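You operate a simulated robot arm through the tools that you are given. There is no shell and no other tool. Be economical: measure what you need, move in short steps, check, and stop when the job is done.

Carry out the task below with a simulated two-armed robot. There is one attempt and no reset: what you move stays moved.

## Task
Centre the brake caliper, then spin the wheel and brake it.
Fine: slacken both blue knobs, tighten each with the blue paddle held down; let the wheel run a full turn or more, brake it to a stop while it still runs, let go.

Only the result counts: the job must be done as asked and must still hold three seconds after the hand-in. Knocking over, shifting, dropping, spilling or breaking anything else fails it.

## Robot
Two 6-joint arms with two-finger parallel grippers on one trunk, on a base that drives. Base frame: it is fixed to the floor where the robot stands at the start and does not move with it; the origin is under the middle of the robot, x ahead of it, y to its left, z up; the surface under the hand at the start is at about z = 0.84. Units: m, degrees, N and s.
The left shoulder is at the start at [0.28, 0.185, 1.23], the right one opposite. With the tool pointing down near the work surface each hand reaches from about 0.44 to 0.9 m from the robot's upright axis, wherever it stands, measured 20 degrees to its own side. Places, roughly: blue paddle [0.5, 0.2, 0.9]; lower blue knob [0.7, -0.2, 1.1]; upper blue knob [0.7, -0.2, 1.1]; wheel in the stand [0.8, -0.1, 1.1]. Payload 1.57 kg a hand.
The TCP of each hand is the grasp point between the finger pads, 0.03 m short of the fingertips. In the tool frame z runs along the fingers and y along their closing line. The gripper opens to 0.08 m. The fingers are 0.017 m wide and 0.012 m thick; the gripper's body (0.04 by 0.082 m) begins 0.08 m behind the TCP.
Orientation is told as [roll, pitch, yaw] about the base's x, y, z axes, in that order, counted from this pose: with the fingers straight down and closing along the base's y, the tool's x points along the base's -x, its y along +y and its z along -z.

## Interface
- The arms move only by the tool jog_arm. It takes "left_series", "right_series" or both (then of equal length, played together; a hand with none holds still); each is a list that holds one entry, the list of rows, each a list of 7 numbers: the gripper command, from -1 (shut) to 1 (fully open), values between in proportion, then the shift along the base's x, y, z in units of 250 mm (1.0 is 250 mm), then the turn, a rotation vector about the base's x, y, z in units of 120 degrees (1.0 is 120 degrees). In form: [[[gripper, x, y, z, wx, wy, wz], ...]]. A call has 1 to 12 rows; each row is the pose to reach, as a shift and turn from the pose commanded when the call began. A call with a number of a shift or a turn outside -1 to 1 is refused whole. Each row takes 0.2 s and may step no farther than 0.05 m and 8.6 degrees from the row before; otherwise, or with a gripper value out of range, the whole call is refused. Where a pose cannot be reached the arm comes as near as it can. A force on the tool above 40 N (or 10 N above the force at the start of the call, whichever is more), or a blocked arm, ends the call early, and 0.2 s more pass. The fingers move at their own pace (about 0.153 m/s each) and stop on an object; they squeeze with about 21 N. The grip force told is the motor's: it shows also when the fingers shut on nothing. Time passes only in rows, and 0.2 s behind the last, so rows that repeat a pose let the fingers close. The reply holds the time, the measured pose of the TCP, the force on the tool along the base axes, the opening and the grip force, in the units named above and with some noise, with the torque about the TCP (base axes, N m) and any sound that the robot's microphone picked up.
- Cameras (640 x 400 px; columns grow to the right, rows downward): "scene" is now at [0.2467, -0.0125, 1.6848]; the picture's right is [-0.12, -0.99, 0.00], its down [-0.60, 0.07, -0.79] and it looks along [0.79, -0.09, -0.61] (base axes); focal length 214 px, centre (320, 200). "left" rides on the left gripper at [0.072, 0.007, -0.122] in its tool frame; the picture's right is [-0.09, 1.00, 0.00], its down [-0.84, -0.08, -0.54] and it looks along [-0.54, -0.05, 0.84] (tool axes); focal length 238 px, centre (320, 200). "right" rides on the right gripper at [0.072, -0.007, -0.122] in its tool frame; the picture's right is [0.09, 1.00, 0.00], its down [-0.84, 0.08, -0.54] and it looks along [-0.54, 0.05, 0.84] (tool axes); focal length 238 px, centre (320, 200).
- grab_frame(camera): a new picture of that camera. The clock stands still meanwhile.
- lift_body(by): slides the trunk up (or, below 0, down) by that many m; the arms and the scene camera ride with it, the base frame stays. It gives what a move gives, with no picture.
- roll_base(legs): drives the robot by 1 to 6 legs, each [ahead, turn to the left] in m and degrees, along the robot's own axes; the way and the turn of a leg run together, so that a leg with both is an arc; at most 1.5 m and 180 degrees a leg. The arms and the cameras ride along, it lands a little off, and it stops where it bumps. It gives what a move gives.
- aim_head(pan, tilt): turns the head with the scene camera to pan (to the left, within 86 degrees either way) and tilt (down, from -29 to 69), counted from straight ahead of the robot. It gives what a move gives.
- measure_at(camera, pixels): there is no depth. For up to 12 entries [column, row, z] of the newest picture of that camera ("zoom" is the newest enlarged one), the place [x, y] in the base frame at which the ray of that pixel passes the height z, good to about 0.002 m. The clock stands still meanwhile.
- close_up(camera, box): a new picture of the part [left, top, right, bottom] of that camera's present view, enlarged. The clock stands still meanwhile.
- job_done(): hands the job in; it is judged then, once.

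Keep the steps short. Do not move on a guess: measure, check each grasp and each placing, and mend mistakes. In all there are 80 turns and 62 pictures (those below and enlarged ones count). Leave the grippers open and the arms clear of the work at the hand-in unless told otherwise, and finish with a single line.

The tools are called by a JSON object that holds its "op" and its "data". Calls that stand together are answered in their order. jog_arm: Moves the arms, as the interface text tells. Its arguments: {"type":"object","properties":{"left_series":{"type":"array"},"right_series":{"type":"array"}},"required":[]} The other tools are called the same way: lift_body (by) slides the trunk up or down; roll_base (legs) drives the base; aim_head (pan, tilt) turns the head that bears the scene camera; grab_frame (camera) takes a picture; measure_at (camera, pixels) gives the place at which the rays of pixels pass given heights; close_up (camera, box) takes an enlarged picture of a part of a camera's view; job_done () hands the job in.

At the start:

```text
t: 0.0
left_eef_pos: [0.6119, 0.1304, 1.5299]
left_orientation: [0.1, -0.1, 0.1]
left_contact_force: [-0.4, -0.2, 0.7]
left_torque: [-0.01, 0.02, 0.04]
left_width: 0.08
left_grasp_force: 0.0
right_eef_pos: [0.5289, -0.2709, 1.5662]
right_orientation: [0.0, 0.1, 0.0]
right_contact_force: [0.8, 0.2, 0.4]
right_torque: [-0.01, -0.01, -0.01]
right_width: 0.0801
right_grasp_force: 0.1
trunk travel left (down, up): [-0.925, 0.065]
robot x, y, heading: [0.0015, -0.0013, 0.0]
head pan, tilt: [-6.7, 37.4]
```

scene: 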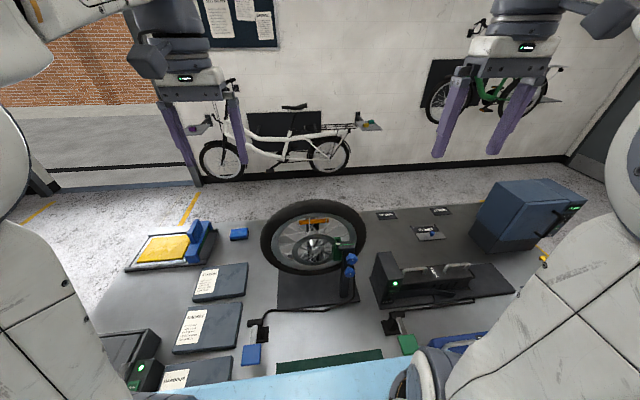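
right: 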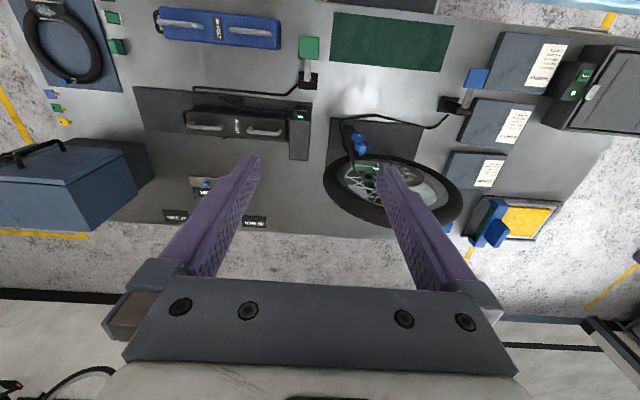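
left: 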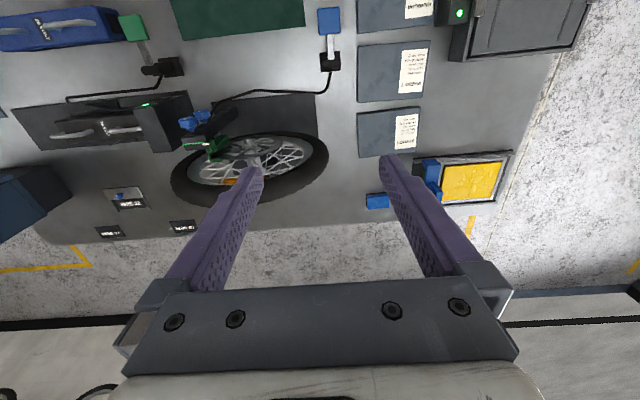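

I see the wheel around (313,237), blue knobs near (350,265) and the blue paddle near (250,353). First I take enlarged views of them.

{"op": "close_up", "data": {"camera": "scene", "box": [250, 190, 410, 310]}}

{"op": "close_up", "data": {"camera": "scene", "box": [140, 240, 300, 390]}}

{"op": "close_up", "data": {"camera": "right", "box": [310, 30, 570, 250]}}

```text
3.33 times, centred on (330, 250) of scene
```

zoom: 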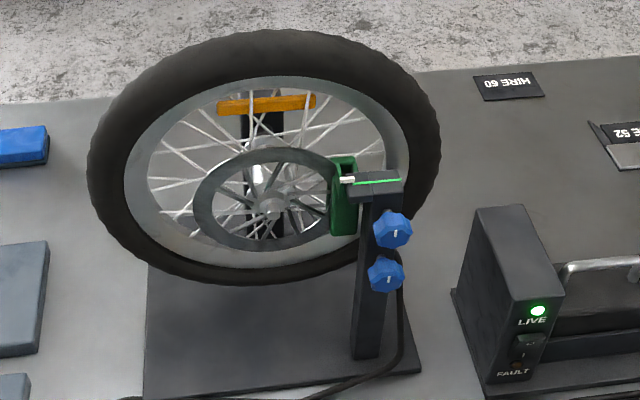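

```text
2.67 times, centred on (220, 315) of scene
```

zoom: 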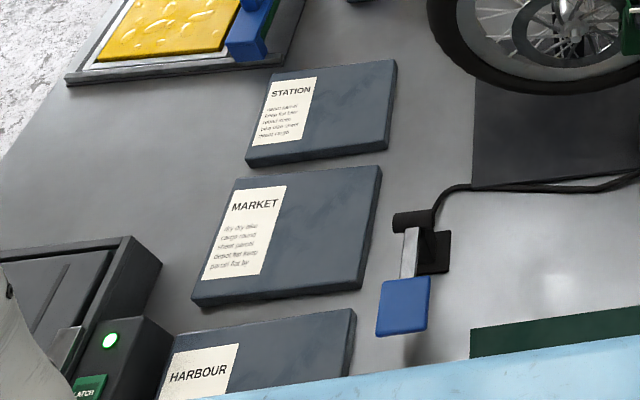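

```text
1.82 times, centred on (440, 140) of right
```

zoom: 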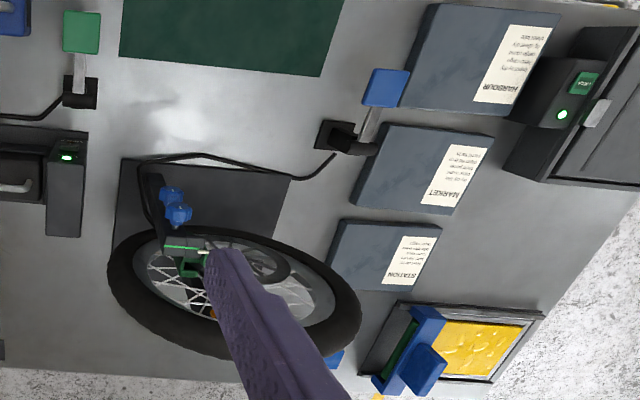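

I measure both knobs and the paddle at several heights from two cameras, to fix their positions by triangulation.

{"op": "measure_at", "data": {"camera": "scene", "pixels": [[351.6, 259, 1.0], [351.6, 259, 1.15], [349.5, 272, 1.0], [349.5, 272, 1.15], [251, 354.6, 0.88], [251, 354.6, 0.92], [253, 334, 0.88], [253, 334, 0.92], [309, 250, 1.1], [346, 245, 1.1]]}}

{"op": "measure_at", "data": {"camera": "zoom", "pixels": [[178, 213, 1.0], [178, 213, 1.15], [172, 195, 1.0], [172, 195, 1.15], [387, 88, 0.88], [387, 88, 0.92], [370, 125, 0.88], [370, 125, 0.92]]}}

```text
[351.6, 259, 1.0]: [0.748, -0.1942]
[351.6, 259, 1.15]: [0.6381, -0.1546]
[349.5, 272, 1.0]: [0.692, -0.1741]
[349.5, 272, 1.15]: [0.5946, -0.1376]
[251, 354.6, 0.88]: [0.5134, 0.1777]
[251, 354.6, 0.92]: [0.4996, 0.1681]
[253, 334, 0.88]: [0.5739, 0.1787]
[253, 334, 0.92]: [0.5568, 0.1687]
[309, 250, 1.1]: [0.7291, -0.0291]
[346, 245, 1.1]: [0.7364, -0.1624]
```

```text
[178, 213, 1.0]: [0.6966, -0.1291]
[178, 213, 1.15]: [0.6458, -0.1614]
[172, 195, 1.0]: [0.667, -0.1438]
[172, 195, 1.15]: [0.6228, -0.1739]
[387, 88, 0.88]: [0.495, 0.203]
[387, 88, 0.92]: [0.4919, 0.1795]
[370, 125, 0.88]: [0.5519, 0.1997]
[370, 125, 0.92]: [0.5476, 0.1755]
```

Triangulation gives the upper knob at about (0.65,-0.158,1.134), the lower at (0.647,-0.157,1.069) and the paddle at about (0.49,0.16,0.95). The knobs face me, so I need room for horizontal fingers. I'll back up 0.15 m, which keeps everything in reach.

{"op": "roll_base", "data": {"legs": [[-0.15, 0]]}}

```text
t: 1.4
left_eef_pos: [0.4576, 0.1308, 1.5314]
left_orientation: [0.1, -0.1, 0.0]
left_contact_force: [0.0, 0.2, -0.3]
left_torque: [0.02, 0.0, 0.04]
left_width: 0.0801
left_grasp_force: 0.0
right_eef_pos: [0.374, -0.2689, 1.5655]
right_orientation: [0.0, 0.0, -0.1]
right_contact_force: [0.7, 0.7, 0.6]
right_torque: [-0.01, 0.01, 0.01]
right_width: 0.0796
right_grasp_force: 0.2
trunk travel left (down, up): [-0.925, 0.065]
robot x, y, heading: [-0.1525, -0.0005, 0.1]
head pan, tilt: [-6.7, 37.4]
```

I bring the right hand to horizontal (fingers to +x) in front of the knobs at a distance. The left hand goes above the paddle with its fingers shut.

{"op": "jog_arm", "data": {"right_series": [[[1, 0.046, 0.041, -0.089, 0, -0.068, 0], [1, 0.092, 0.081, -0.178, 0, -0.136, 0], [1, 0.137, 0.122, -0.267, 0, -0.205, 0], [1, 0.183, 0.163, -0.356, 0, -0.273, 0], [1, 0.229, 0.204, -0.445, 0, -0.341, 0], [1, 0.275, 0.244, -0.535, 0, -0.409, 0], [1, 0.321, 0.285, -0.624, 0, -0.477, 0], [1, 0.366, 0.326, -0.713, 0, -0.545, 0], [1, 0.412, 0.366, -0.802, 0, -0.614, 0], [1, 0.458, 0.407, -0.891, 0, -0.682, 0], [1, 0.504, 0.448, -0.98, 0, -0.75, 0]]], "left_series": [[[-1, 0.01, 0.01, -0.09, 0, 0, 0], [-1, 0.02, 0.02, -0.18, 0, 0, 0], [-1, 0.03, 0.03, -0.27, 0, 0, 0], [-1, 0.04, 0.04, -0.36, 0, 0, 0], [-1, 0.05, 0.05, -0.45, 0, 0, 0], [-1, 0.06, 0.06, -0.54, 0, 0, 0], [-1, 0.07, 0.07, -0.63, 0, 0, 0], [-1, 0.08, 0.08, -0.72, 0, 0, 0], [-1, 0.1, 0.1, -0.81, 0, 0, 0], [-1, 0.12, 0.11, -0.9, 0, 0, 0], [-1, 0.13, 0.117, -1, 0, 0, 0]]]}}

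{"op": "grab_frame", "data": {"camera": "right"}}

{"op": "grab_frame", "data": {"camera": "left"}}

{"op": "grab_frame", "data": {"camera": "scene"}}

```text
t: 3.8
left_eef_pos: [0.4918, 0.1611, 1.2807]
left_orientation: [0.1, 0.0, 0.1]
left_contact_force: [-0.5, -0.2, 0.6]
left_torque: [0.01, -0.02, 0.01]
left_width: 0.0
left_grasp_force: 21.3
right_eef_pos: [0.5888, -0.2353, 1.3711]
right_orientation: [41.6, -87.0, -40.0]
right_contact_force: [0.2, 0.0, 0.5]
right_torque: [-0.03, 0.0, 0.0]
right_width: 0.08
right_grasp_force: 0.1
right hand out of reach, approached as far as the arm can: row 3, 4, 5, 6, 7, 8, 9, 10, 11
trunk travel left (down, up): [-0.925, 0.065]
robot x, y, heading: [-0.1518, 0.0001, 0.0]
head pan, tilt: [-6.7, 37.4]
```

```text
55 pictures are left
```

right: 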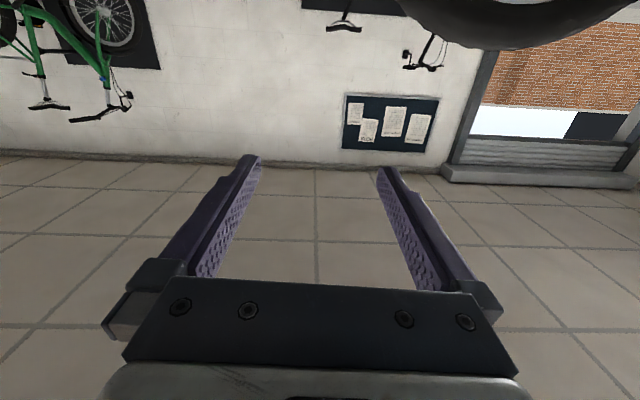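

```text
54 pictures are left
```

left: 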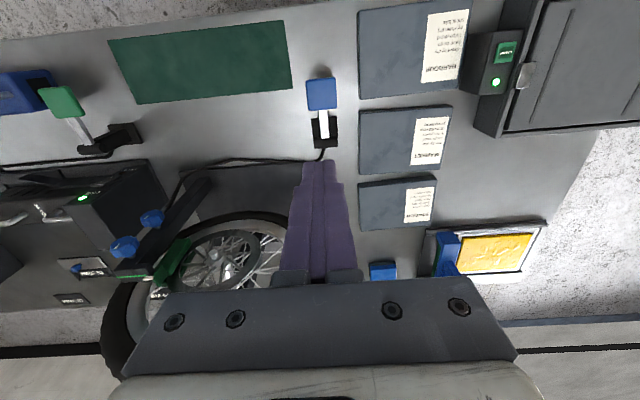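

```text
53 pictures are left
```

scene: 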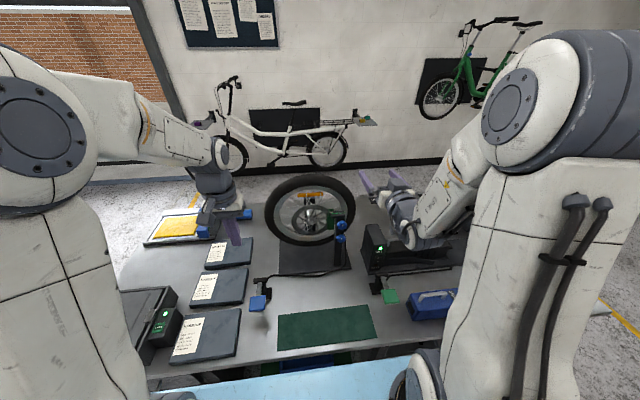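

The right hand was too close for that pose: it stopped at (0.589,-0.235,1.371), though the pitch is right. I'll back up another 0.12 m, leaving the paddle at about 0.78 m and still in reach.

{"op": "roll_base", "data": {"legs": [[-0.12, 0]]}}

```text
t: 5.0
left_eef_pos: [0.371, 0.1608, 1.2806]
left_orientation: [0.0, -0.1, 0.1]
left_contact_force: [-0.2, 0.1, 0.2]
left_torque: [-0.01, -0.01, 0.01]
left_width: 0.0
left_grasp_force: 21.0
right_eef_pos: [0.468, -0.2355, 1.3708]
right_orientation: [41.9, -86.8, -40.3]
right_contact_force: [0.2, 0.1, -0.4]
right_torque: [0.05, -0.01, -0.02]
right_width: 0.0799
right_grasp_force: 0.0
trunk travel left (down, up): [-0.925, 0.065]
robot x, y, heading: [-0.2757, 0.0022, 0.1]
head pan, tilt: [-6.7, 37.4]
```

I move the right hand forward and down a little to learn its commanded pose. The left hand goes above the paddle at z 1.10.

{"op": "jog_arm", "data": {"right_series": [[[1, 0.08, 0, -0.08, 0, 0, 0], [1, 0.16, 0, -0.16, 0, 0, 0], [1, 0.24, 0, -0.24, 0, 0, 0], [1, 0.32, 0, -0.32, 0, 0, 0], [1, 0.4, 0, -0.4, 0, 0, 0], [1, 0.4, 0, -0.4, 0, 0, 0]]], "left_series": [[[-1, 0.08, 0, -0.12, 0, 0, 0], [-1, 0.16, 0, -0.24, 0, 0, 0], [-1, 0.24, 0, -0.36, 0, 0, 0], [-1, 0.32, 0, -0.48, 0, 0, 0], [-1, 0.4, 0, -0.6, 0, 0, 0], [-1, 0.476, 0, -0.72, 0, 0, 0]]]}}

{"op": "grab_frame", "data": {"camera": "scene"}}

{"op": "grab_frame", "data": {"camera": "right"}}

{"op": "grab_frame", "data": {"camera": "left"}}

```text
t: 6.4
left_eef_pos: [0.4895, 0.1605, 1.1]
left_orientation: [0.2, 0.0, 0.2]
left_contact_force: [-0.8, 0.8, 0.7]
left_torque: [0.0, 0.0, 0.03]
left_width: 0.0002
left_grasp_force: 21.2
right_eef_pos: [0.5748, -0.2544, 1.2803]
right_orientation: [51.8, -85.9, -49.4]
right_contact_force: [0.7, 1.2, -0.4]
right_torque: [-0.03, -0.05, -0.01]
right_width: 0.0799
right_grasp_force: 0.1
right hand out of reach, approached as far as the arm can: row 1, 2, 3, 4, 5, 6
trunk travel left (down, up): [-0.925, 0.065]
robot x, y, heading: [-0.2749, -0.0002, -0.1]
head pan, tilt: [-6.7, 37.4]
```

```text
52 pictures are left
```

scene: 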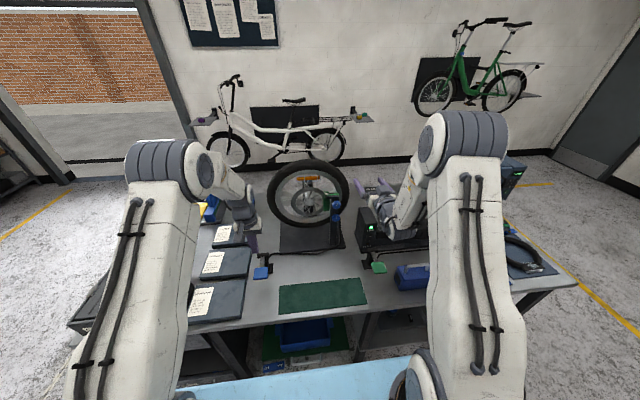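

```text
51 pictures are left
```

right: 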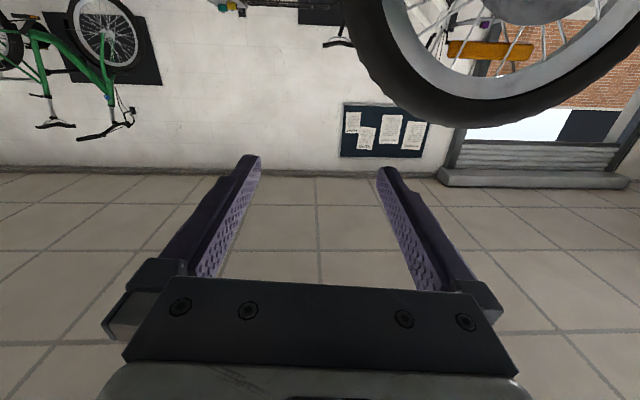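

```text
50 pictures are left
```

left: 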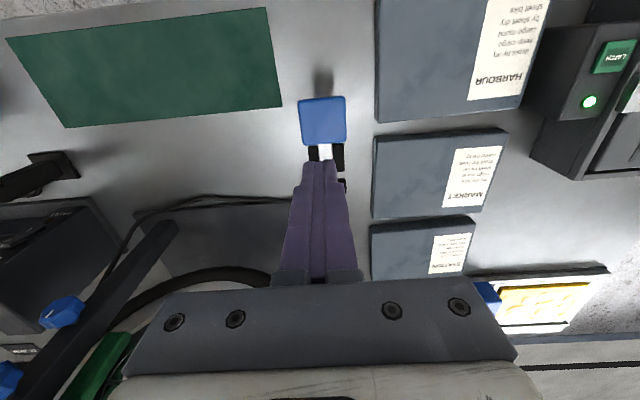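

The reply is ambiguous about what was commanded. I see the wheel well ahead of the fingers, so I move a further 0.06 m forward and 0.04 m down and compare.

{"op": "jog_arm", "data": {"right_series": [[[1, 0.08, 0, -0.05, 0, 0, 0], [1, 0.16, 0, -0.1, 0, 0, 0], [1, 0.24, 0, -0.16, 0, 0, 0], [1, 0.24, 0, -0.16, 0, 0, 0]]]}}

```text
t: 7.4
left_eef_pos: [0.4908, 0.161, 1.1012]
left_orientation: [0.1, -0.1, 0.1]
left_contact_force: [0.1, -0.1, 0.2]
left_torque: [-0.01, 0.01, -0.02]
left_width: 0.0
left_grasp_force: 20.7
right_eef_pos: [0.6324, -0.2665, 1.2401]
right_orientation: [40.6, -86.9, -38.4]
right_contact_force: [-0.2, 0.2, -0.2]
right_torque: [0.02, 0.02, 0.01]
right_width: 0.08
right_grasp_force: 0.1
right hand out of reach, approached as far as the arm can: row 1, 2, 3, 4
trunk travel left (down, up): [-0.925, 0.065]
robot x, y, heading: [-0.274, 0.0021, -0.0]
head pan, tilt: [-6.7, 37.4]
```

The command base follows the reached pose, and the hand is about 3° off and creeping in -y. That looks like a wrist limit because the forearm slopes downward. I'll raise both hands first, then lower the trunk so the forearm lies flatter.

{"op": "jog_arm", "data": {"right_series": [[[1, -0.1, 0, 0.1, 0, 0, 0], [1, -0.2, 0, 0.2, 0, 0, 0], [1, -0.3, 0, 0.3, 0, 0, 0], [1, -0.4, 0, 0.4, 0, 0, 0], [1, -0.4, 0, 0.56, 0, 0, 0], [1, -0.4, 0, 0.7, 0, 0, 0]]], "left_series": [[[-1, 0, 0, 0.16, 0, 0, 0], [-1, 0, 0, 0.32, 0, 0, 0], [-1, 0, 0, 0.48, 0, 0, 0], [-1, 0, 0, 0.64, 0, 0, 0], [-1, 0, 0, 0.8, 0, 0, 0], [-1, 0, 0, 0.96, 0, 0, 0]]]}}

{"op": "lift_body", "data": {"by": -0.24}}

{"op": "grab_frame", "data": {"camera": "scene"}}

```text
t: 8.8
left_eef_pos: [0.4897, 0.1603, 1.3422]
left_orientation: [0.1, -0.1, 0.1]
left_contact_force: [-0.3, 0.4, -0.2]
left_torque: [-0.01, 0.01, -0.04]
left_width: 0.0
left_grasp_force: 20.6
right_eef_pos: [0.5315, -0.2671, 1.4164]
right_orientation: [41.6, -86.9, -40.2]
right_contact_force: [-0.1, 0.5, 0.3]
right_torque: [0.0, 0.0, 0.02]
right_width: 0.0799
right_grasp_force: 0.0
trunk travel left (down, up): [-0.925, 0.065]
robot x, y, heading: [-0.2711, -0.0017, -0.0]
head pan, tilt: [-6.7, 37.4]
```

```text
t: 11.3
left_eef_pos: [0.4903, 0.1601, 1.1016]
left_orientation: [0.1, 0.0, 0.1]
left_contact_force: [0.4, -0.6, 0.7]
left_torque: [-0.03, -0.02, -0.03]
left_width: 0.0001
left_grasp_force: 21.3
right_eef_pos: [0.5312, -0.2662, 1.1773]
right_orientation: [42.0, -86.9, -40.4]
right_contact_force: [0.5, -0.3, 0.6]
right_torque: [-0.01, -0.02, -0.01]
right_width: 0.08
right_grasp_force: 0.0
trunk travel left (down, up): [-0.685, 0.305]
robot x, y, heading: [-0.2705, 0.0012, 0.0]
head pan, tilt: [-6.7, 37.4]
```

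```text
49 pictures are left
```

scene: 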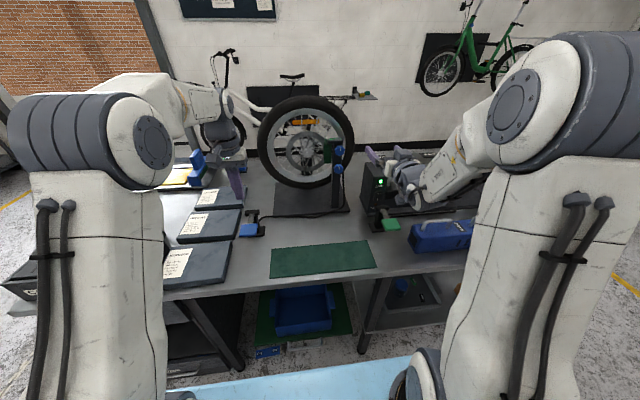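

The move went through cleanly. I correct the small orientation error (-2.1°, -2.3°, -1.6°) and line up at y=-0.157, z=1.14, staying back in x.

{"op": "jog_arm", "data": {"right_series": [[[1, 0, 0.15, -0.05, -0.0172, -0.0192, -0.0137], [1, 0, 0.29, -0.1, -0.0172, -0.0192, -0.0137], [1, 0, 0.437, -0.15, -0.0172, -0.0192, -0.0137], [1, 0, 0.437, -0.15, -0.0172, -0.0192, -0.0137]]]}}

{"op": "grab_frame", "data": {"camera": "right"}}

{"op": "close_up", "data": {"camera": "scene", "box": [240, 90, 400, 250]}}

```text
t: 12.3
left_eef_pos: [0.4905, 0.1594, 1.102]
left_orientation: [0.1, -0.2, 0.1]
left_contact_force: [-0.1, -0.2, 1.1]
left_torque: [-0.03, -0.03, 0.02]
left_width: 0.0
left_grasp_force: 21.3
right_eef_pos: [0.5244, -0.237, 1.1508]
right_orientation: [2.1, -89.6, 0.1]
right_contact_force: [-0.4, 0.3, 0.3]
right_torque: [0.0, -0.01, 0.0]
right_width: 0.0798
right_grasp_force: 0.1
right hand out of reach, approached as far as the arm can: row 1, 2, 3, 4
trunk travel left (down, up): [-0.685, 0.305]
robot x, y, heading: [-0.2705, 0.0019, 0.3]
head pan, tilt: [-6.7, 37.4]
```

```text
48 pictures are left
```

right: 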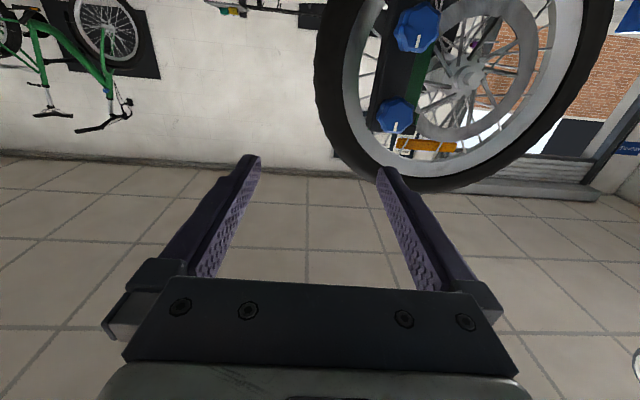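

```text
2.50 times, centred on (320, 170) of scene
```

zoom: 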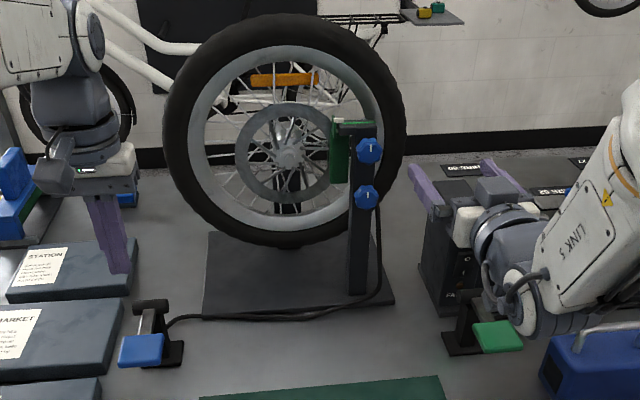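

The upper arm stands nearly vertical with the elbow at z≈1.4, so the forearm slopes down too steeply. I'll raise both hands and lower the trunk another 0.25 m.

{"op": "jog_arm", "data": {"right_series": [[[1, 0, 0, 0.17, 0, 0, 0], [1, 0, 0, 0.34, 0, 0, 0], [1, 0, 0, 0.51, 0, 0, 0], [1, 0, 0, 0.68, 0, 0, 0], [1, 0, 0, 0.84, 0, 0, 0], [1, 0, 0, 1.0, 0, 0, 0]]], "left_series": [[[-1, 0, 0, 0.17, 0, 0, 0], [-1, 0, 0, 0.34, 0, 0, 0], [-1, 0, 0, 0.51, 0, 0, 0], [-1, 0, 0, 0.68, 0, 0, 0], [-1, 0, 0, 0.84, 0, 0, 0], [-1, 0, 0, 1.0, 0, 0, 0]]]}}

{"op": "lift_body", "data": {"by": -0.25}}

{"op": "jog_arm", "data": {"right_series": [[[1, 0, 0.16, 0, 0, 0, 0], [1, 0, 0.32, 0, 0, 0, 0], [1, 0, 0.32, 0, 0, 0, 0]]]}}

{"op": "grab_frame", "data": {"camera": "scene"}}

```text
t: 13.7
left_eef_pos: [0.4511, 0.1612, 1.2885]
left_orientation: [0.0, -0.2, 0.1]
left_contact_force: [-0.3, 0.2, -0.9]
left_torque: [0.02, 0.02, -0.01]
left_width: 0.0
left_grasp_force: 21.0
left hand out of reach, approached as far as the arm can: row 4, 5, 6
right_eef_pos: [0.5238, -0.2376, 1.4034]
right_orientation: [-15.4, -89.8, 15.3]
right_contact_force: [1.0, 0.2, 0.0]
right_torque: [0.02, 0.02, 0.04]
right_width: 0.0799
right_grasp_force: 0.0
right hand out of reach, approached as far as the arm can: row 1, 2
trunk travel left (down, up): [-0.685, 0.305]
robot x, y, heading: [-0.2754, 0.0006, -0.1]
head pan, tilt: [-6.7, 37.4]
```

```text
t: 16.3
left_eef_pos: [0.4505, 0.1614, 1.0393]
left_orientation: [0.0, -0.4, 0.1]
left_contact_force: [0.4, 0.3, 0.4]
left_torque: [-0.01, 0.04, 0.01]
left_width: 0.0
left_grasp_force: 20.7
right_eef_pos: [0.5238, -0.2383, 1.1524]
right_orientation: [-63.8, -90.0, 63.8]
right_contact_force: [-0.4, -0.1, 0.7]
right_torque: [0.0, 0.0, 0.0]
right_width: 0.08
right_grasp_force: 0.1
trunk travel left (down, up): [-0.435, 0.555]
robot x, y, heading: [-0.2718, 0.0007, 0.3]
head pan, tilt: [-6.7, 37.4]
```

```text
t: 17.1
left_eef_pos: [0.4508, 0.162, 1.0388]
left_orientation: [0.0, -0.3, 0.1]
left_contact_force: [0.2, -0.2, -0.2]
left_torque: [-0.01, -0.02, -0.01]
left_width: 0.0
left_grasp_force: 20.8
right_eef_pos: [0.5248, -0.1797, 1.1358]
right_orientation: [-37.0, -85.1, 40.2]
right_contact_force: [0.4, -0.7, 0.3]
right_torque: [-0.01, 0.0, 0.02]
right_width: 0.0801
right_grasp_force: 0.1
right hand out of reach, approached as far as the arm can: row 2
trunk travel left (down, up): [-0.435, 0.555]
robot x, y, heading: [-0.2734, 0.0006, -0.2]
head pan, tilt: [-6.7, 37.4]
```

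```text
46 pictures are left
```

scene: 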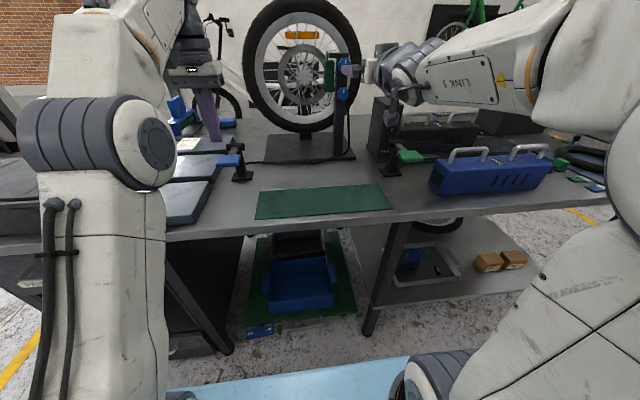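

Now it reaches farther in y (-0.18). I let it settle, with 0.02 m more in +y.

{"op": "jog_arm", "data": {"right_series": [[[1, 0.02, 0.04, 0, 0, 0, 0], [1, 0.04, 0.08, 0, 0, 0, 0], [1, 0.04, 0.08, 0, 0, 0, 0]]]}}

{"op": "grab_frame", "data": {"camera": "right"}}

```text
t: 17.9
left_eef_pos: [0.4514, 0.1616, 1.039]
left_orientation: [-0.1, -0.2, 0.1]
left_contact_force: [-0.4, 0.4, -0.4]
left_torque: [0.02, 0.02, 0.02]
left_width: 0.0
left_grasp_force: 21.2
right_eef_pos: [0.5311, -0.1622, 1.1287]
right_orientation: [-40.6, -82.1, 45.3]
right_contact_force: [-0.8, 0.7, -0.9]
right_torque: [0.03, -0.02, 0.03]
right_width: 0.0801
right_grasp_force: 0.1
right hand out of reach, approached as far as the arm can: row 1, 2, 3
trunk travel left (down, up): [-0.435, 0.555]
robot x, y, heading: [-0.2759, -0.0013, -0.2]
head pan, tilt: [-6.7, 37.4]
```

```text
45 pictures are left
```

right: 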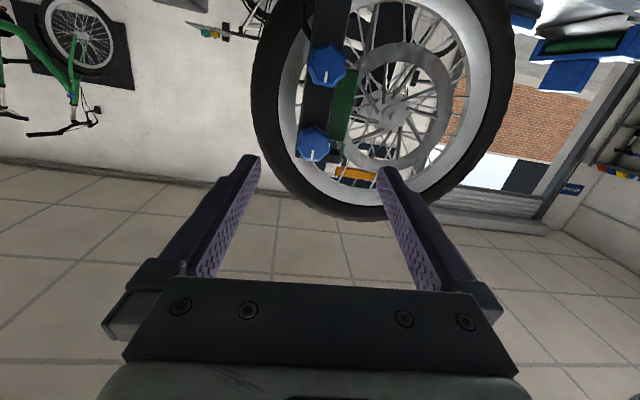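

Nose is 6° down and 4° off in yaw. I test whether extending relieves the limit: 0.05 m forward with the orientation corrected. Fingertips then reach x≈0.61, still short of the knobs.

{"op": "jog_arm", "data": {"right_series": [[[1, 0.07, 0, 0.01, 0, -0.02, -0.015], [1, 0.14, 0.01, 0.02, 0, -0.04, -0.03], [1, 0.2, 0.02, 0.03, 0, -0.05, -0.037], [1, 0.2, 0.02, 0.03, 0, -0.05, -0.037]]]}}

```text
t: 18.9
left_eef_pos: [0.4502, 0.1622, 1.0381]
left_orientation: [0.1, -0.3, 0.1]
left_contact_force: [0.7, -0.4, -0.7]
left_torque: [-0.01, 0.0, -0.04]
left_width: 0.0
left_grasp_force: 20.6
right_eef_pos: [0.5655, -0.1951, 1.1597]
right_orientation: [-104.2, -81.4, 105.2]
right_contact_force: [-0.3, 0.7, -0.7]
right_torque: [0.01, -0.03, 0.04]
right_width: 0.0802
right_grasp_force: 0.0
right hand out of reach, approached as far as the arm can: row 1, 2, 3, 4
trunk travel left (down, up): [-0.435, 0.555]
robot x, y, heading: [-0.2741, -0.0005, -0.2]
head pan, tilt: [-6.7, 37.4]
```

The behaviour looks like a wrist singularity: the forearm is now parallel to the fingers. Lowering the trunk 0.2 m more makes the forearm slope up, keeping the wrist bent one way. I raise both hands first and pitch the left one 45° forward.

{"op": "jog_arm", "data": {"right_series": [[[1, -0.05, 0, 0.13, 0, 0, 0], [1, -0.1, 0, 0.26, 0, 0, 0], [1, -0.15, 0, 0.39, 0, 0, 0], [1, -0.2, 0, 0.52, 0, 0, 0], [1, -0.2, 0, 0.66, 0, 0, 0], [1, -0.2, 0, 0.8, 0, 0, 0]]], "left_series": [[[-1, 0, 0, 0.14, 0, -0.0625, 0], [-1, 0, 0, 0.28, 0, -0.125, 0], [-1, 0, 0, 0.42, 0, -0.1875, 0], [-1, 0, 0, 0.56, 0, -0.25, 0], [-1, 0, 0, 0.7, 0, -0.3125, 0], [-1, 0, 0, 0.84, 0, -0.375, 0]]]}}

{"op": "lift_body", "data": {"by": -0.2}}

{"op": "grab_frame", "data": {"camera": "scene"}}

```text
t: 20.3
left_eef_pos: [0.4439, 0.1633, 1.2355]
left_orientation: [-0.1, -45.3, 0.0]
left_contact_force: [1.1, 0.4, -0.5]
left_torque: [-0.06, 0.05, 0.01]
left_width: 0.0
left_grasp_force: 21.1
left hand out of reach, approached as far as the arm can: row 4, 5, 6
right_eef_pos: [0.5144, -0.1941, 1.3603]
right_orientation: [-103.5, -81.4, 104.5]
right_contact_force: [0.5, 0.1, -0.4]
right_torque: [-0.02, -0.02, 0.01]
right_width: 0.08
right_grasp_force: 0.0
right hand out of reach, approached as far as the arm can: row 2, 3
trunk travel left (down, up): [-0.435, 0.555]
robot x, y, heading: [-0.2756, 0.0016, -0.0]
head pan, tilt: [-6.7, 37.4]
```

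```text
t: 22.5
left_eef_pos: [0.4434, 0.1628, 1.0347]
left_orientation: [0.0, -45.3, 0.1]
left_contact_force: [0.5, 0.2, -0.4]
left_torque: [-0.02, 0.01, 0.01]
left_width: 0.0002
left_grasp_force: 20.9
right_eef_pos: [0.5145, -0.1943, 1.1611]
right_orientation: [-103.8, -81.4, 105.0]
right_contact_force: [-0.2, -0.2, -0.4]
right_torque: [-0.03, 0.01, 0.01]
right_width: 0.0799
right_grasp_force: 0.1
trunk travel left (down, up): [-0.235, 0.755]
robot x, y, heading: [-0.2729, 0.0012, -0.1]
head pan, tilt: [-6.7, 37.4]
```

```text
44 pictures are left
```

scene: 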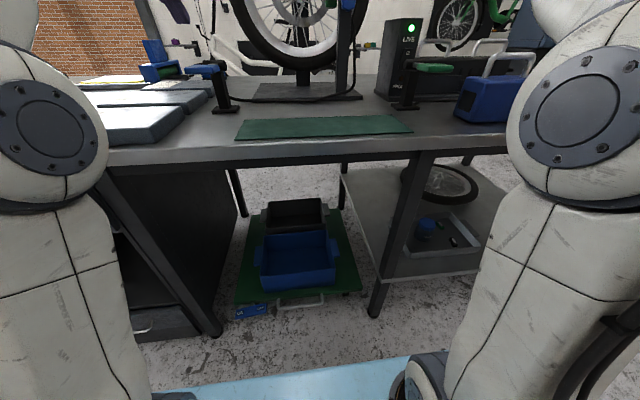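

Elbows are now below the hands. I level the right hand (+8.3°, +2.1°, -1.2°), move to y=-0.157, z=1.134, and tip the head up to see.

{"op": "jog_arm", "data": {"right_series": [[[1, 0.03, 0.07, -0.05, 0.035, 0.009, -0.005], [1, 0.06, 0.148, -0.108, 0.069, 0.017, -0.01], [1, 0.06, 0.148, -0.108, 0.069, 0.017, -0.01]]]}}

{"op": "aim_head", "data": {"pan": -10, "tilt": 10}}

{"op": "grab_frame", "data": {"camera": "scene"}}

{"op": "grab_frame", "data": {"camera": "right"}}

```text
t: 23.3
left_eef_pos: [0.4429, 0.1616, 1.0358]
left_orientation: [-0.1, -45.4, 0.0]
left_contact_force: [0.7, 0.5, 0.2]
left_torque: [-0.01, 0.0, 0.02]
left_width: 0.0
left_grasp_force: 21.4
right_eef_pos: [0.5303, -0.157, 1.1327]
right_orientation: [-174.2, -89.9, 174.1]
right_contact_force: [0.0, 0.7, -0.8]
right_torque: [0.01, 0.02, 0.02]
right_width: 0.0799
right_grasp_force: 0.0
trunk travel left (down, up): [-0.235, 0.755]
robot x, y, heading: [-0.2726, 0.0027, 0.0]
head pan, tilt: [-6.7, 37.4]
```

```text
t: 24.2
left_eef_pos: [0.4443, 0.1622, 1.0351]
left_orientation: [-0.1, -45.3, 0.1]
left_contact_force: [-0.2, -0.6, 0.3]
left_torque: [-0.01, 0.01, 0.02]
left_width: 0.0
left_grasp_force: 21.2
right_eef_pos: [0.5292, -0.1565, 1.1333]
right_orientation: [-151.4, -89.9, 151.3]
right_contact_force: [0.0, 0.0, -0.1]
right_torque: [0.0, -0.02, 0.0]
right_width: 0.0802
right_grasp_force: 0.1
trunk travel left (down, up): [-0.235, 0.755]
robot x, y, heading: [-0.2719, -0.0031, -0.2]
head pan, tilt: [-10.0, 10.0]
```

```text
43 pictures are left
```

scene: 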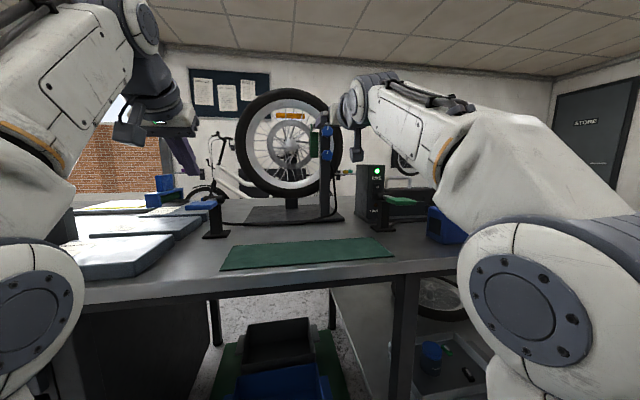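

```text
42 pictures are left
```

right: 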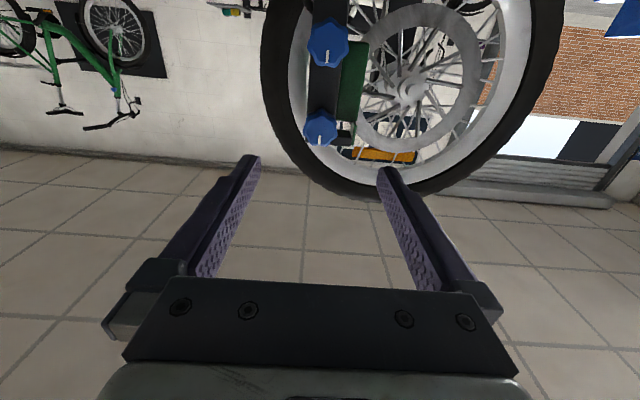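

This pose works: fingers are straight ahead at (0.530,-0.157,1.133). Combining the views puts the upper knob face at about (0.653,-0.158,1.130) and the lower at (0.654,-0.158,1.058), each roughly 0.045 m across. I approach the upper knob to TCP x=0.63 with the gripper open 0.065.

{"op": "jog_arm", "data": {"right_series": [[[0.62, 0.1, -0.004, -0.012, 0, 0, 0], [0.62, 0.2, -0.004, -0.012, 0, 0, 0], [0.62, 0.3, -0.004, -0.012, 0, 0, 0], [0.62, 0.4, -0.004, -0.012, 0, 0, 0], [0.62, 0.4, -0.004, -0.012, 0, 0, 0]]]}}

{"op": "grab_frame", "data": {"camera": "right"}}

{"op": "close_up", "data": {"camera": "scene", "box": [270, 70, 400, 220]}}

```text
t: 25.4
left_eef_pos: [0.4431, 0.163, 1.0342]
left_orientation: [0.0, -45.3, 0.1]
left_contact_force: [0.3, 0.4, 0.0]
left_torque: [-0.02, 0.01, -0.01]
left_width: 0.0
left_grasp_force: 20.8
right_eef_pos: [0.6235, -0.1569, 1.1219]
right_orientation: [-124.7, -89.8, 124.6]
right_contact_force: [-0.6, -1.0, -1.4]
right_torque: [-0.02, 0.05, -0.01]
right_width: 0.0647
right_grasp_force: 0.1
right hand out of reach, approached as far as the arm can: row 4, 5
trunk travel left (down, up): [-0.235, 0.755]
robot x, y, heading: [-0.2717, -0.0026, 0.3]
head pan, tilt: [-10.0, 10.0]
```

```text
41 pictures are left
```

right: 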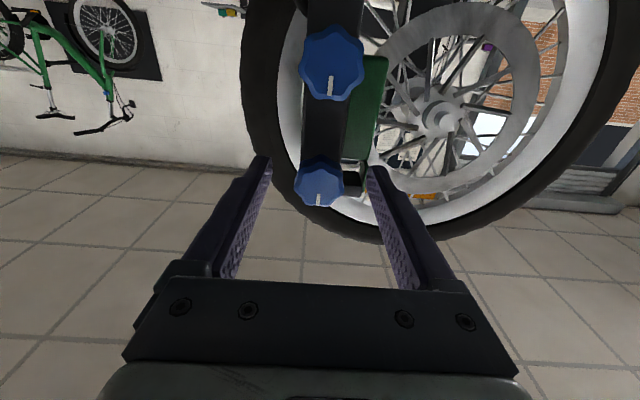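

```text
2.67 times, centred on (335, 145) of scene
```

zoom: 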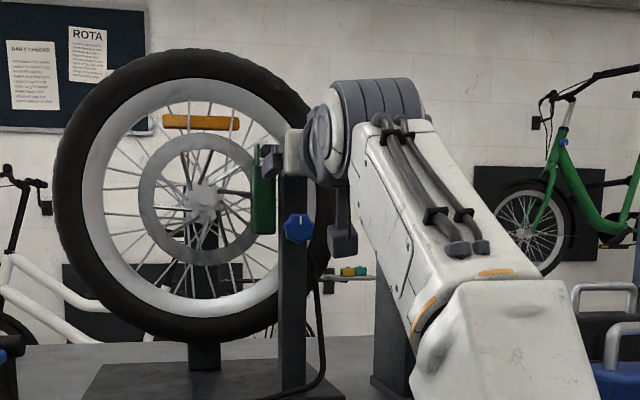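

The hand has hit its full extension at x=0.6235. The knob now triangulates to about (0.648,-0.157,1.129), diameter about 0.036. I'll pull the hand back 0.07 m and drive the base ahead 0.08 m.

{"op": "jog_arm", "data": {"right_series": [[[0.4, -0.16, 0, 0.01, 0, 0, 0], [0.4, -0.32, 0, 0.02, 0, 0, 0], [0.4, -0.4, 0, 0.028, 0, 0, 0], [0.4, -0.4, 0, 0.028, 0, 0, 0]]]}}

{"op": "roll_base", "data": {"legs": [[0.08, 0]]}}

```text
t: 26.4
left_eef_pos: [0.4437, 0.1609, 1.0341]
left_orientation: [0.0, -45.3, 0.1]
left_contact_force: [0.0, -0.2, 0.0]
left_torque: [0.0, 0.02, -0.02]
left_width: 0.0
left_grasp_force: 20.8
right_eef_pos: [0.5247, -0.1566, 1.1295]
right_orientation: [-153.3, -89.9, 152.9]
right_contact_force: [0.6, -0.4, 0.0]
right_torque: [0.02, 0.03, -0.01]
right_width: 0.056
right_grasp_force: 0.1
trunk travel left (down, up): [-0.235, 0.755]
robot x, y, heading: [-0.2669, -0.0043, 0.2]
head pan, tilt: [-10.0, 10.0]
```

```text
t: 27.4
left_eef_pos: [0.5229, 0.1617, 1.0352]
left_orientation: [0.0, -45.3, 0.1]
left_contact_force: [-0.2, -0.7, 0.4]
left_torque: [0.04, -0.02, 0.03]
left_width: 0.0002
left_grasp_force: 20.2
right_eef_pos: [0.6044, -0.1588, 1.1302]
right_orientation: [-145.8, -90.0, 145.5]
right_contact_force: [-0.1, 0.5, 0.7]
right_torque: [0.02, 0.01, 0.03]
right_width: 0.0562
right_grasp_force: 0.2
trunk travel left (down, up): [-0.235, 0.755]
robot x, y, heading: [-0.1937, -0.0009, -0.0]
head pan, tilt: [-10.0, 10.0]
```

The hand is at (0.604,-0.159,1.130). I advance 0.028 m so the fingertips overlap the knob, then look.

{"op": "jog_arm", "data": {"right_series": [[[0.4, 0.06, 0.006, 0, 0, 0, 0], [0.4, 0.112, 0.006, 0, 0, 0, 0], [0.4, 0.112, 0.006, 0, 0, 0, 0]]]}}

{"op": "grab_frame", "data": {"camera": "right"}}

{"op": "close_up", "data": {"camera": "scene", "box": [290, 80, 370, 160]}}

```text
t: 28.2
left_eef_pos: [0.524, 0.162, 1.0363]
left_orientation: [-0.1, -45.3, -0.1]
left_contact_force: [-0.4, 0.5, -0.6]
left_torque: [0.03, -0.01, 0.04]
left_width: 0.0001
left_grasp_force: 21.1
right_eef_pos: [0.6303, -0.1577, 1.1298]
right_orientation: [-149.7, -89.9, 149.5]
right_contact_force: [1.1, -0.3, -1.0]
right_torque: [0.02, -0.04, 0.03]
right_width: 0.0559
right_grasp_force: 0.1
trunk travel left (down, up): [-0.235, 0.755]
robot x, y, heading: [-0.1916, 0.0012, -0.0]
head pan, tilt: [-10.0, 10.0]
```

```text
39 pictures are left
```

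right: 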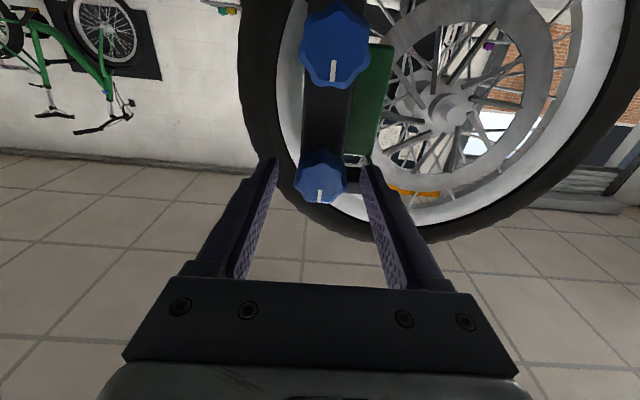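

```text
5.00 times, centred on (330, 120) of scene
```

zoom: 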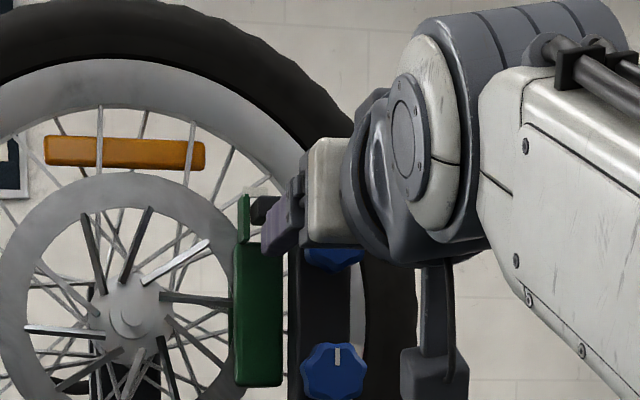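

The knob's face (320,178) lies on the grasp axis about 18 mm ahead of the TCP, centred between the fingers. I advance 6 mm more and close.

{"op": "jog_arm", "data": {"right_series": [[[0.4, 0.026, 0, 0, 0, 0, 0], [-1, 0.026, 0, 0, 0, 0, 0], [-1, 0.026, 0, 0, 0, 0, 0], [-1, 0.026, 0, 0, 0, 0, 0]]]}}

{"op": "grab_frame", "data": {"camera": "right"}}

```text
t: 29.2
left_eef_pos: [0.523, 0.1624, 1.0338]
left_orientation: [0.1, -45.2, 0.0]
left_contact_force: [0.4, -0.1, 0.1]
left_torque: [0.02, -0.02, 0.0]
left_width: 0.0003
left_grasp_force: 21.4
right_eef_pos: [0.639, -0.1569, 1.1292]
right_orientation: [-61.1, -89.9, 60.9]
right_contact_force: [-1.9, 4.8, -3.8]
right_torque: [0.03, 0.03, 0.47]
right_width: 0.0338
right_grasp_force: 41.9
trunk travel left (down, up): [-0.235, 0.755]
robot x, y, heading: [-0.1938, 0.0012, 0.0]
head pan, tilt: [-10.0, 10.0]
```

```text
37 pictures are left
```

right: 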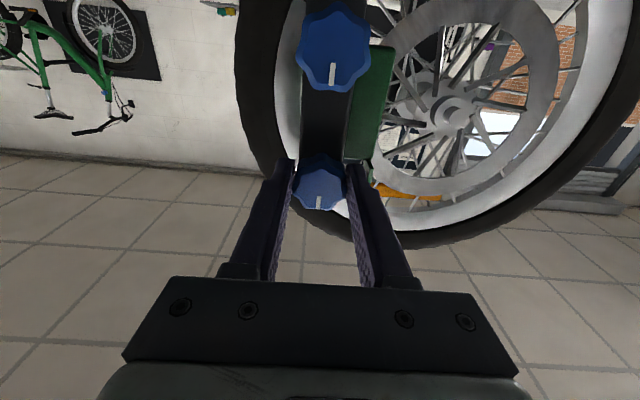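

The grip holds the knob at width 0.034. I turn it anticlockwise as seen from my side (wx negative), 60° in small steps.

{"op": "jog_arm", "data": {"right_series": [[[-1, 0, 0, 0, -0.07, 0, 0], [-1, 0, 0, 0, -0.14, 0, 0], [-1, 0, 0, 0, -0.21, 0, 0], [-1, 0, 0, 0, -0.28, 0, 0], [-1, 0, 0, 0, -0.35, 0, 0], [-1, 0, 0, 0, -0.42, 0, 0], [-1, 0, 0, 0, -0.49, 0, 0]]]}}

{"op": "grab_frame", "data": {"camera": "right"}}

```text
t: 30.8
left_eef_pos: [0.5237, 0.1614, 1.0348]
left_orientation: [-0.1, -45.4, 0.0]
left_contact_force: [0.1, 0.1, 0.7]
left_torque: [0.01, -0.01, 0.01]
left_width: 0.0001
left_grasp_force: 21.2
right_eef_pos: [0.6384, -0.1596, 1.1308]
right_orientation: [-90.3, -31.0, 90.0]
right_contact_force: [2.6, -5.9, -2.9]
right_torque: [0.04, 0.15, 0.1]
right_width: 0.0338
right_grasp_force: 41.3
trunk travel left (down, up): [-0.235, 0.755]
robot x, y, heading: [-0.1908, 0.0012, -0.1]
head pan, tilt: [-10.0, 10.0]
```

```text
36 pictures are left
```

right: 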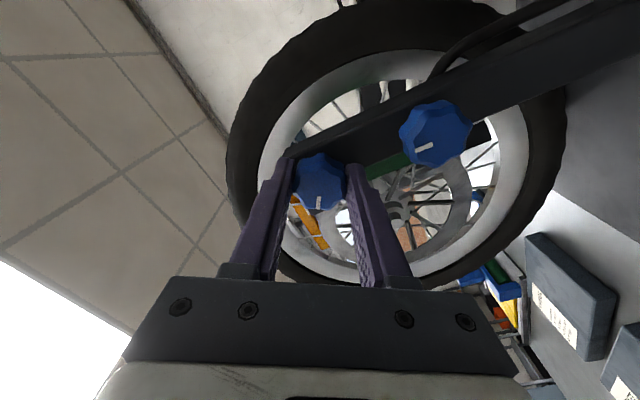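

The knob turned with the hand: its mark is still at (319,203) in the picture. No stop is felt, so I turn 60° more.

{"op": "jog_arm", "data": {"right_series": [[[-1, 0, 0, 0, -0.07, 0, 0], [-1, 0, 0, 0, -0.14, 0, 0], [-1, 0, 0, 0, -0.21, 0, 0], [-1, 0, 0, 0, -0.28, 0, 0], [-1, 0, 0, 0, -0.35, 0, 0], [-1, 0, 0, 0, -0.42, 0, 0], [-1, 0, 0, 0, -0.49, 0, 0]]]}}

{"op": "grab_frame", "data": {"camera": "right"}}

```text
t: 32.4
left_eef_pos: [0.5233, 0.1606, 1.0351]
left_orientation: [0.0, -45.3, -0.1]
left_contact_force: [0.2, 0.0, -0.9]
left_torque: [0.0, -0.01, 0.03]
left_width: 0.0
left_grasp_force: 21.1
right_eef_pos: [0.6374, -0.1581, 1.131]
right_orientation: [-90.6, 27.8, 89.9]
right_contact_force: [20.1, -13.2, 19.8]
right_torque: [0.02, 0.05, -0.45]
right_width: 0.0337
right_grasp_force: 41.7
trunk travel left (down, up): [-0.235, 0.755]
robot x, y, heading: [-0.196, 0.0018, 0.2]
head pan, tilt: [-10.0, 10.0]
```

```text
35 pictures are left
```

right: 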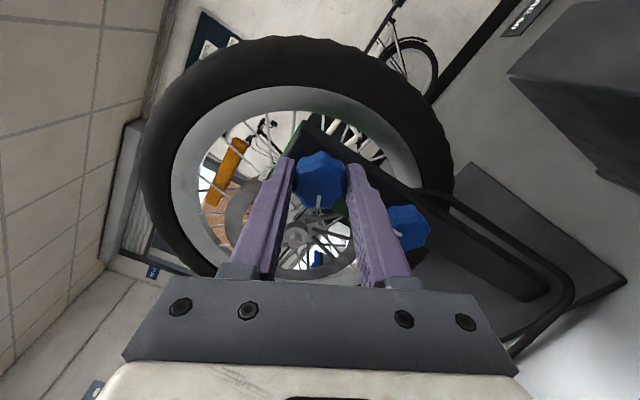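

The knob has now turned about 120° and the torque about its axis is nearly nil. A 28 N side load has built up. I open and withdraw 45 mm before looking at the knob.

{"op": "jog_arm", "data": {"right_series": [[[0.25, 0, 0, 0, 0, 0, 0], [0.25, 0, 0, 0, 0, 0, 0], [0.25, -0.09, 0, 0, 0, 0, 0], [0.25, -0.18, 0, 0, 0, 0, 0]]]}}

{"op": "grab_frame", "data": {"camera": "right"}}

```text
t: 33.4
left_eef_pos: [0.5243, 0.1608, 1.0351]
left_orientation: [0.1, -45.3, -0.1]
left_contact_force: [-0.6, 1.5, 0.1]
left_torque: [0.02, -0.01, 0.03]
left_width: 0.0
left_grasp_force: 20.9
right_eef_pos: [0.5924, -0.1566, 1.1281]
right_orientation: [-90.2, 27.8, 90.1]
right_contact_force: [0.6, -0.3, 0.0]
right_torque: [0.01, -0.01, 0.0]
right_width: 0.0503
right_grasp_force: 0.0
trunk travel left (down, up): [-0.235, 0.755]
robot x, y, heading: [-0.1941, -0.0008, 0.2]
head pan, tilt: [-10.0, 10.0]
```

```text
34 pictures are left
```

right: 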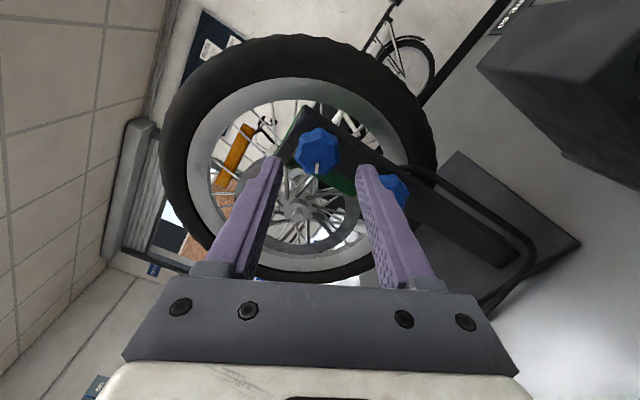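

The upper knob's mark has turned and the fingers are clear. I roll the hand back 102° and drop to the lower knob's height, z≈1.057.

{"op": "jog_arm", "data": {"right_series": [[[0.4, 0, 0, -0.024, 0.0708, 0, 0], [0.4, 0, 0, -0.048, 0.1417, 0, 0], [0.4, 0, 0, -0.071, 0.2125, 0, 0], [0.4, 0, 0, -0.095, 0.2833, 0, 0], [0.4, 0, 0, -0.119, 0.3542, 0, 0], [0.4, 0, 0, -0.143, 0.425, 0, 0], [0.4, 0, 0, -0.166, 0.4958, 0, 0], [0.4, 0, 0, -0.19, 0.5667, 0, 0], [0.4, 0, 0, -0.214, 0.6375, 0, 0], [0.4, 0, 0, -0.238, 0.7083, 0, 0], [0.4, 0, 0, -0.261, 0.7792, 0, 0], [0.4, 0, 0, -0.285, 0.85, 0, 0]]]}}

{"op": "grab_frame", "data": {"camera": "right"}}

```text
t: 36.0
left_eef_pos: [0.5235, 0.1606, 1.0349]
left_orientation: [0.0, -45.3, -0.1]
left_contact_force: [0.1, 0.2, 0.5]
left_torque: [0.01, -0.01, 0.01]
left_width: 0.0
left_grasp_force: 21.0
right_eef_pos: [0.5934, -0.1571, 1.0594]
right_orientation: [-90.5, -74.5, 90.4]
right_contact_force: [0.3, -0.4, 0.2]
right_torque: [-0.02, -0.01, 0.03]
right_width: 0.0558
right_grasp_force: 0.0
trunk travel left (down, up): [-0.235, 0.755]
robot x, y, heading: [-0.1924, -0.0028, -0.1]
head pan, tilt: [-10.0, 10.0]
```

```text
33 pictures are left
```

right: 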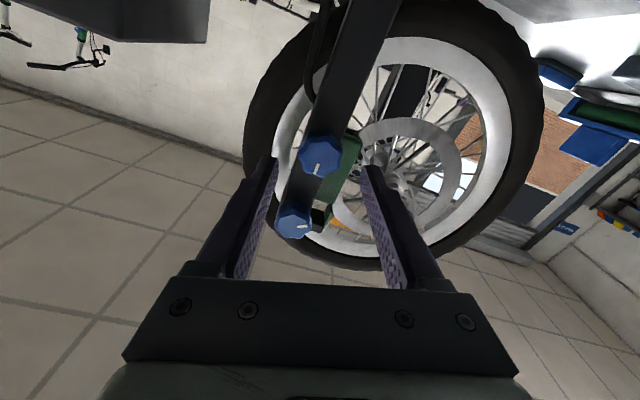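

The lower knob at (319,157) is exactly where the grasp axis predicts. I advance 45 mm, close on it and check.

{"op": "jog_arm", "data": {"right_series": [[[0.4, 0.06, 0, -0.006, 0, 0, 0], [0.4, 0.12, 0, -0.006, 0, 0, 0], [0.4, 0.18, 0, -0.006, 0, 0, 0], [-1, 0.18, 0, -0.006, 0, 0, 0], [-1, 0.18, 0, -0.006, 0, 0, 0], [-1, 0.18, 0, -0.006, 0, 0, 0]]]}}

```text
t: 37.4
left_eef_pos: [0.5235, 0.162, 1.0346]
left_orientation: [0.0, -45.3, -0.1]
left_contact_force: [0.5, 0.4, 0.0]
left_torque: [-0.03, 0.0, 0.01]
left_width: 0.0
left_grasp_force: 20.9
right_eef_pos: [0.6402, -0.1562, 1.0566]
right_orientation: [-90.2, -74.5, 89.7]
right_contact_force: [-0.3, -0.3, -3.4]
right_torque: [0.09, -0.29, 0.41]
right_width: 0.0331
right_grasp_force: 42.1
trunk travel left (down, up): [-0.235, 0.755]
robot x, y, heading: [-0.1967, -0.0023, -0.1]
head pan, tilt: [-10.0, 10.0]
```

The grip holds at 0.033. Next I turn the lower knob 102° anticlockwise.

{"op": "jog_arm", "data": {"right_series": [[[-1, 0, 0, 0, -0.0708, 0, 0], [-1, 0, 0, 0, -0.1417, 0, 0], [-1, 0, 0, 0, -0.2125, 0, 0], [-1, 0, 0, 0, -0.2833, 0, 0], [-1, 0, 0, 0, -0.3542, 0, 0], [-1, 0, 0, 0, -0.425, 0, 0], [-1, 0, 0, 0, -0.4958, 0, 0], [-1, 0, 0, 0, -0.5667, 0, 0], [-1, 0, 0, 0, -0.6375, 0, 0], [-1, 0, 0, 0, -0.7083, 0, 0], [-1, 0, 0, 0, -0.7792, 0, 0], [-1, 0, 0, 0, -0.85, 0, 0]]]}}

{"op": "grab_frame", "data": {"camera": "right"}}

```text
t: 40.0
left_eef_pos: [0.5225, 0.1603, 1.0346]
left_orientation: [0.0, -45.2, 0.0]
left_contact_force: [-0.2, 0.0, -0.2]
left_torque: [0.0, -0.04, 0.0]
left_width: 0.0002
left_grasp_force: 21.0
right_eef_pos: [0.6376, -0.1582, 1.0595]
right_orientation: [-90.5, 27.8, 90.1]
right_contact_force: [12.5, -14.6, 21.5]
right_torque: [0.09, 0.38, -0.48]
right_width: 0.0328
right_grasp_force: 41.1
trunk travel left (down, up): [-0.235, 0.755]
robot x, y, heading: [-0.1907, -0.0017, 0.1]
head pan, tilt: [-10.0, 10.0]
```

```text
32 pictures are left
```

right: 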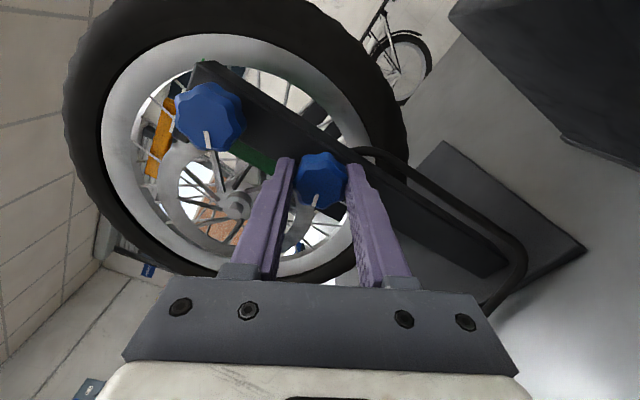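

Both knobs have turned more than 100° with no stop felt. I go on a little (34°) with this one to see whether an end stop shows up.

{"op": "jog_arm", "data": {"right_series": [[[-1, 0, 0, 0, -0.0708, 0, 0], [-1, 0, 0, 0, -0.1417, 0, 0], [-1, 0, 0, 0, -0.2125, 0, 0], [-1, 0, 0, 0, -0.2833, 0, 0]]]}}

```text
t: 41.0
left_eef_pos: [0.5239, 0.1607, 1.0357]
left_orientation: [0.0, -45.3, 0.1]
left_contact_force: [-0.2, 0.1, 0.5]
left_torque: [-0.03, -0.01, 0.0]
left_width: 0.0
left_grasp_force: 20.7
right_eef_pos: [0.6363, -0.1583, 1.0602]
right_orientation: [-90.9, 61.7, 89.5]
right_contact_force: [7.2, -9.5, 23.0]
right_torque: [0.03, 0.23, -0.41]
right_width: 0.0329
right_grasp_force: 42.2
trunk travel left (down, up): [-0.235, 0.755]
robot x, y, heading: [-0.1939, 0.0013, -0.3]
head pan, tilt: [-10.0, 10.0]
```

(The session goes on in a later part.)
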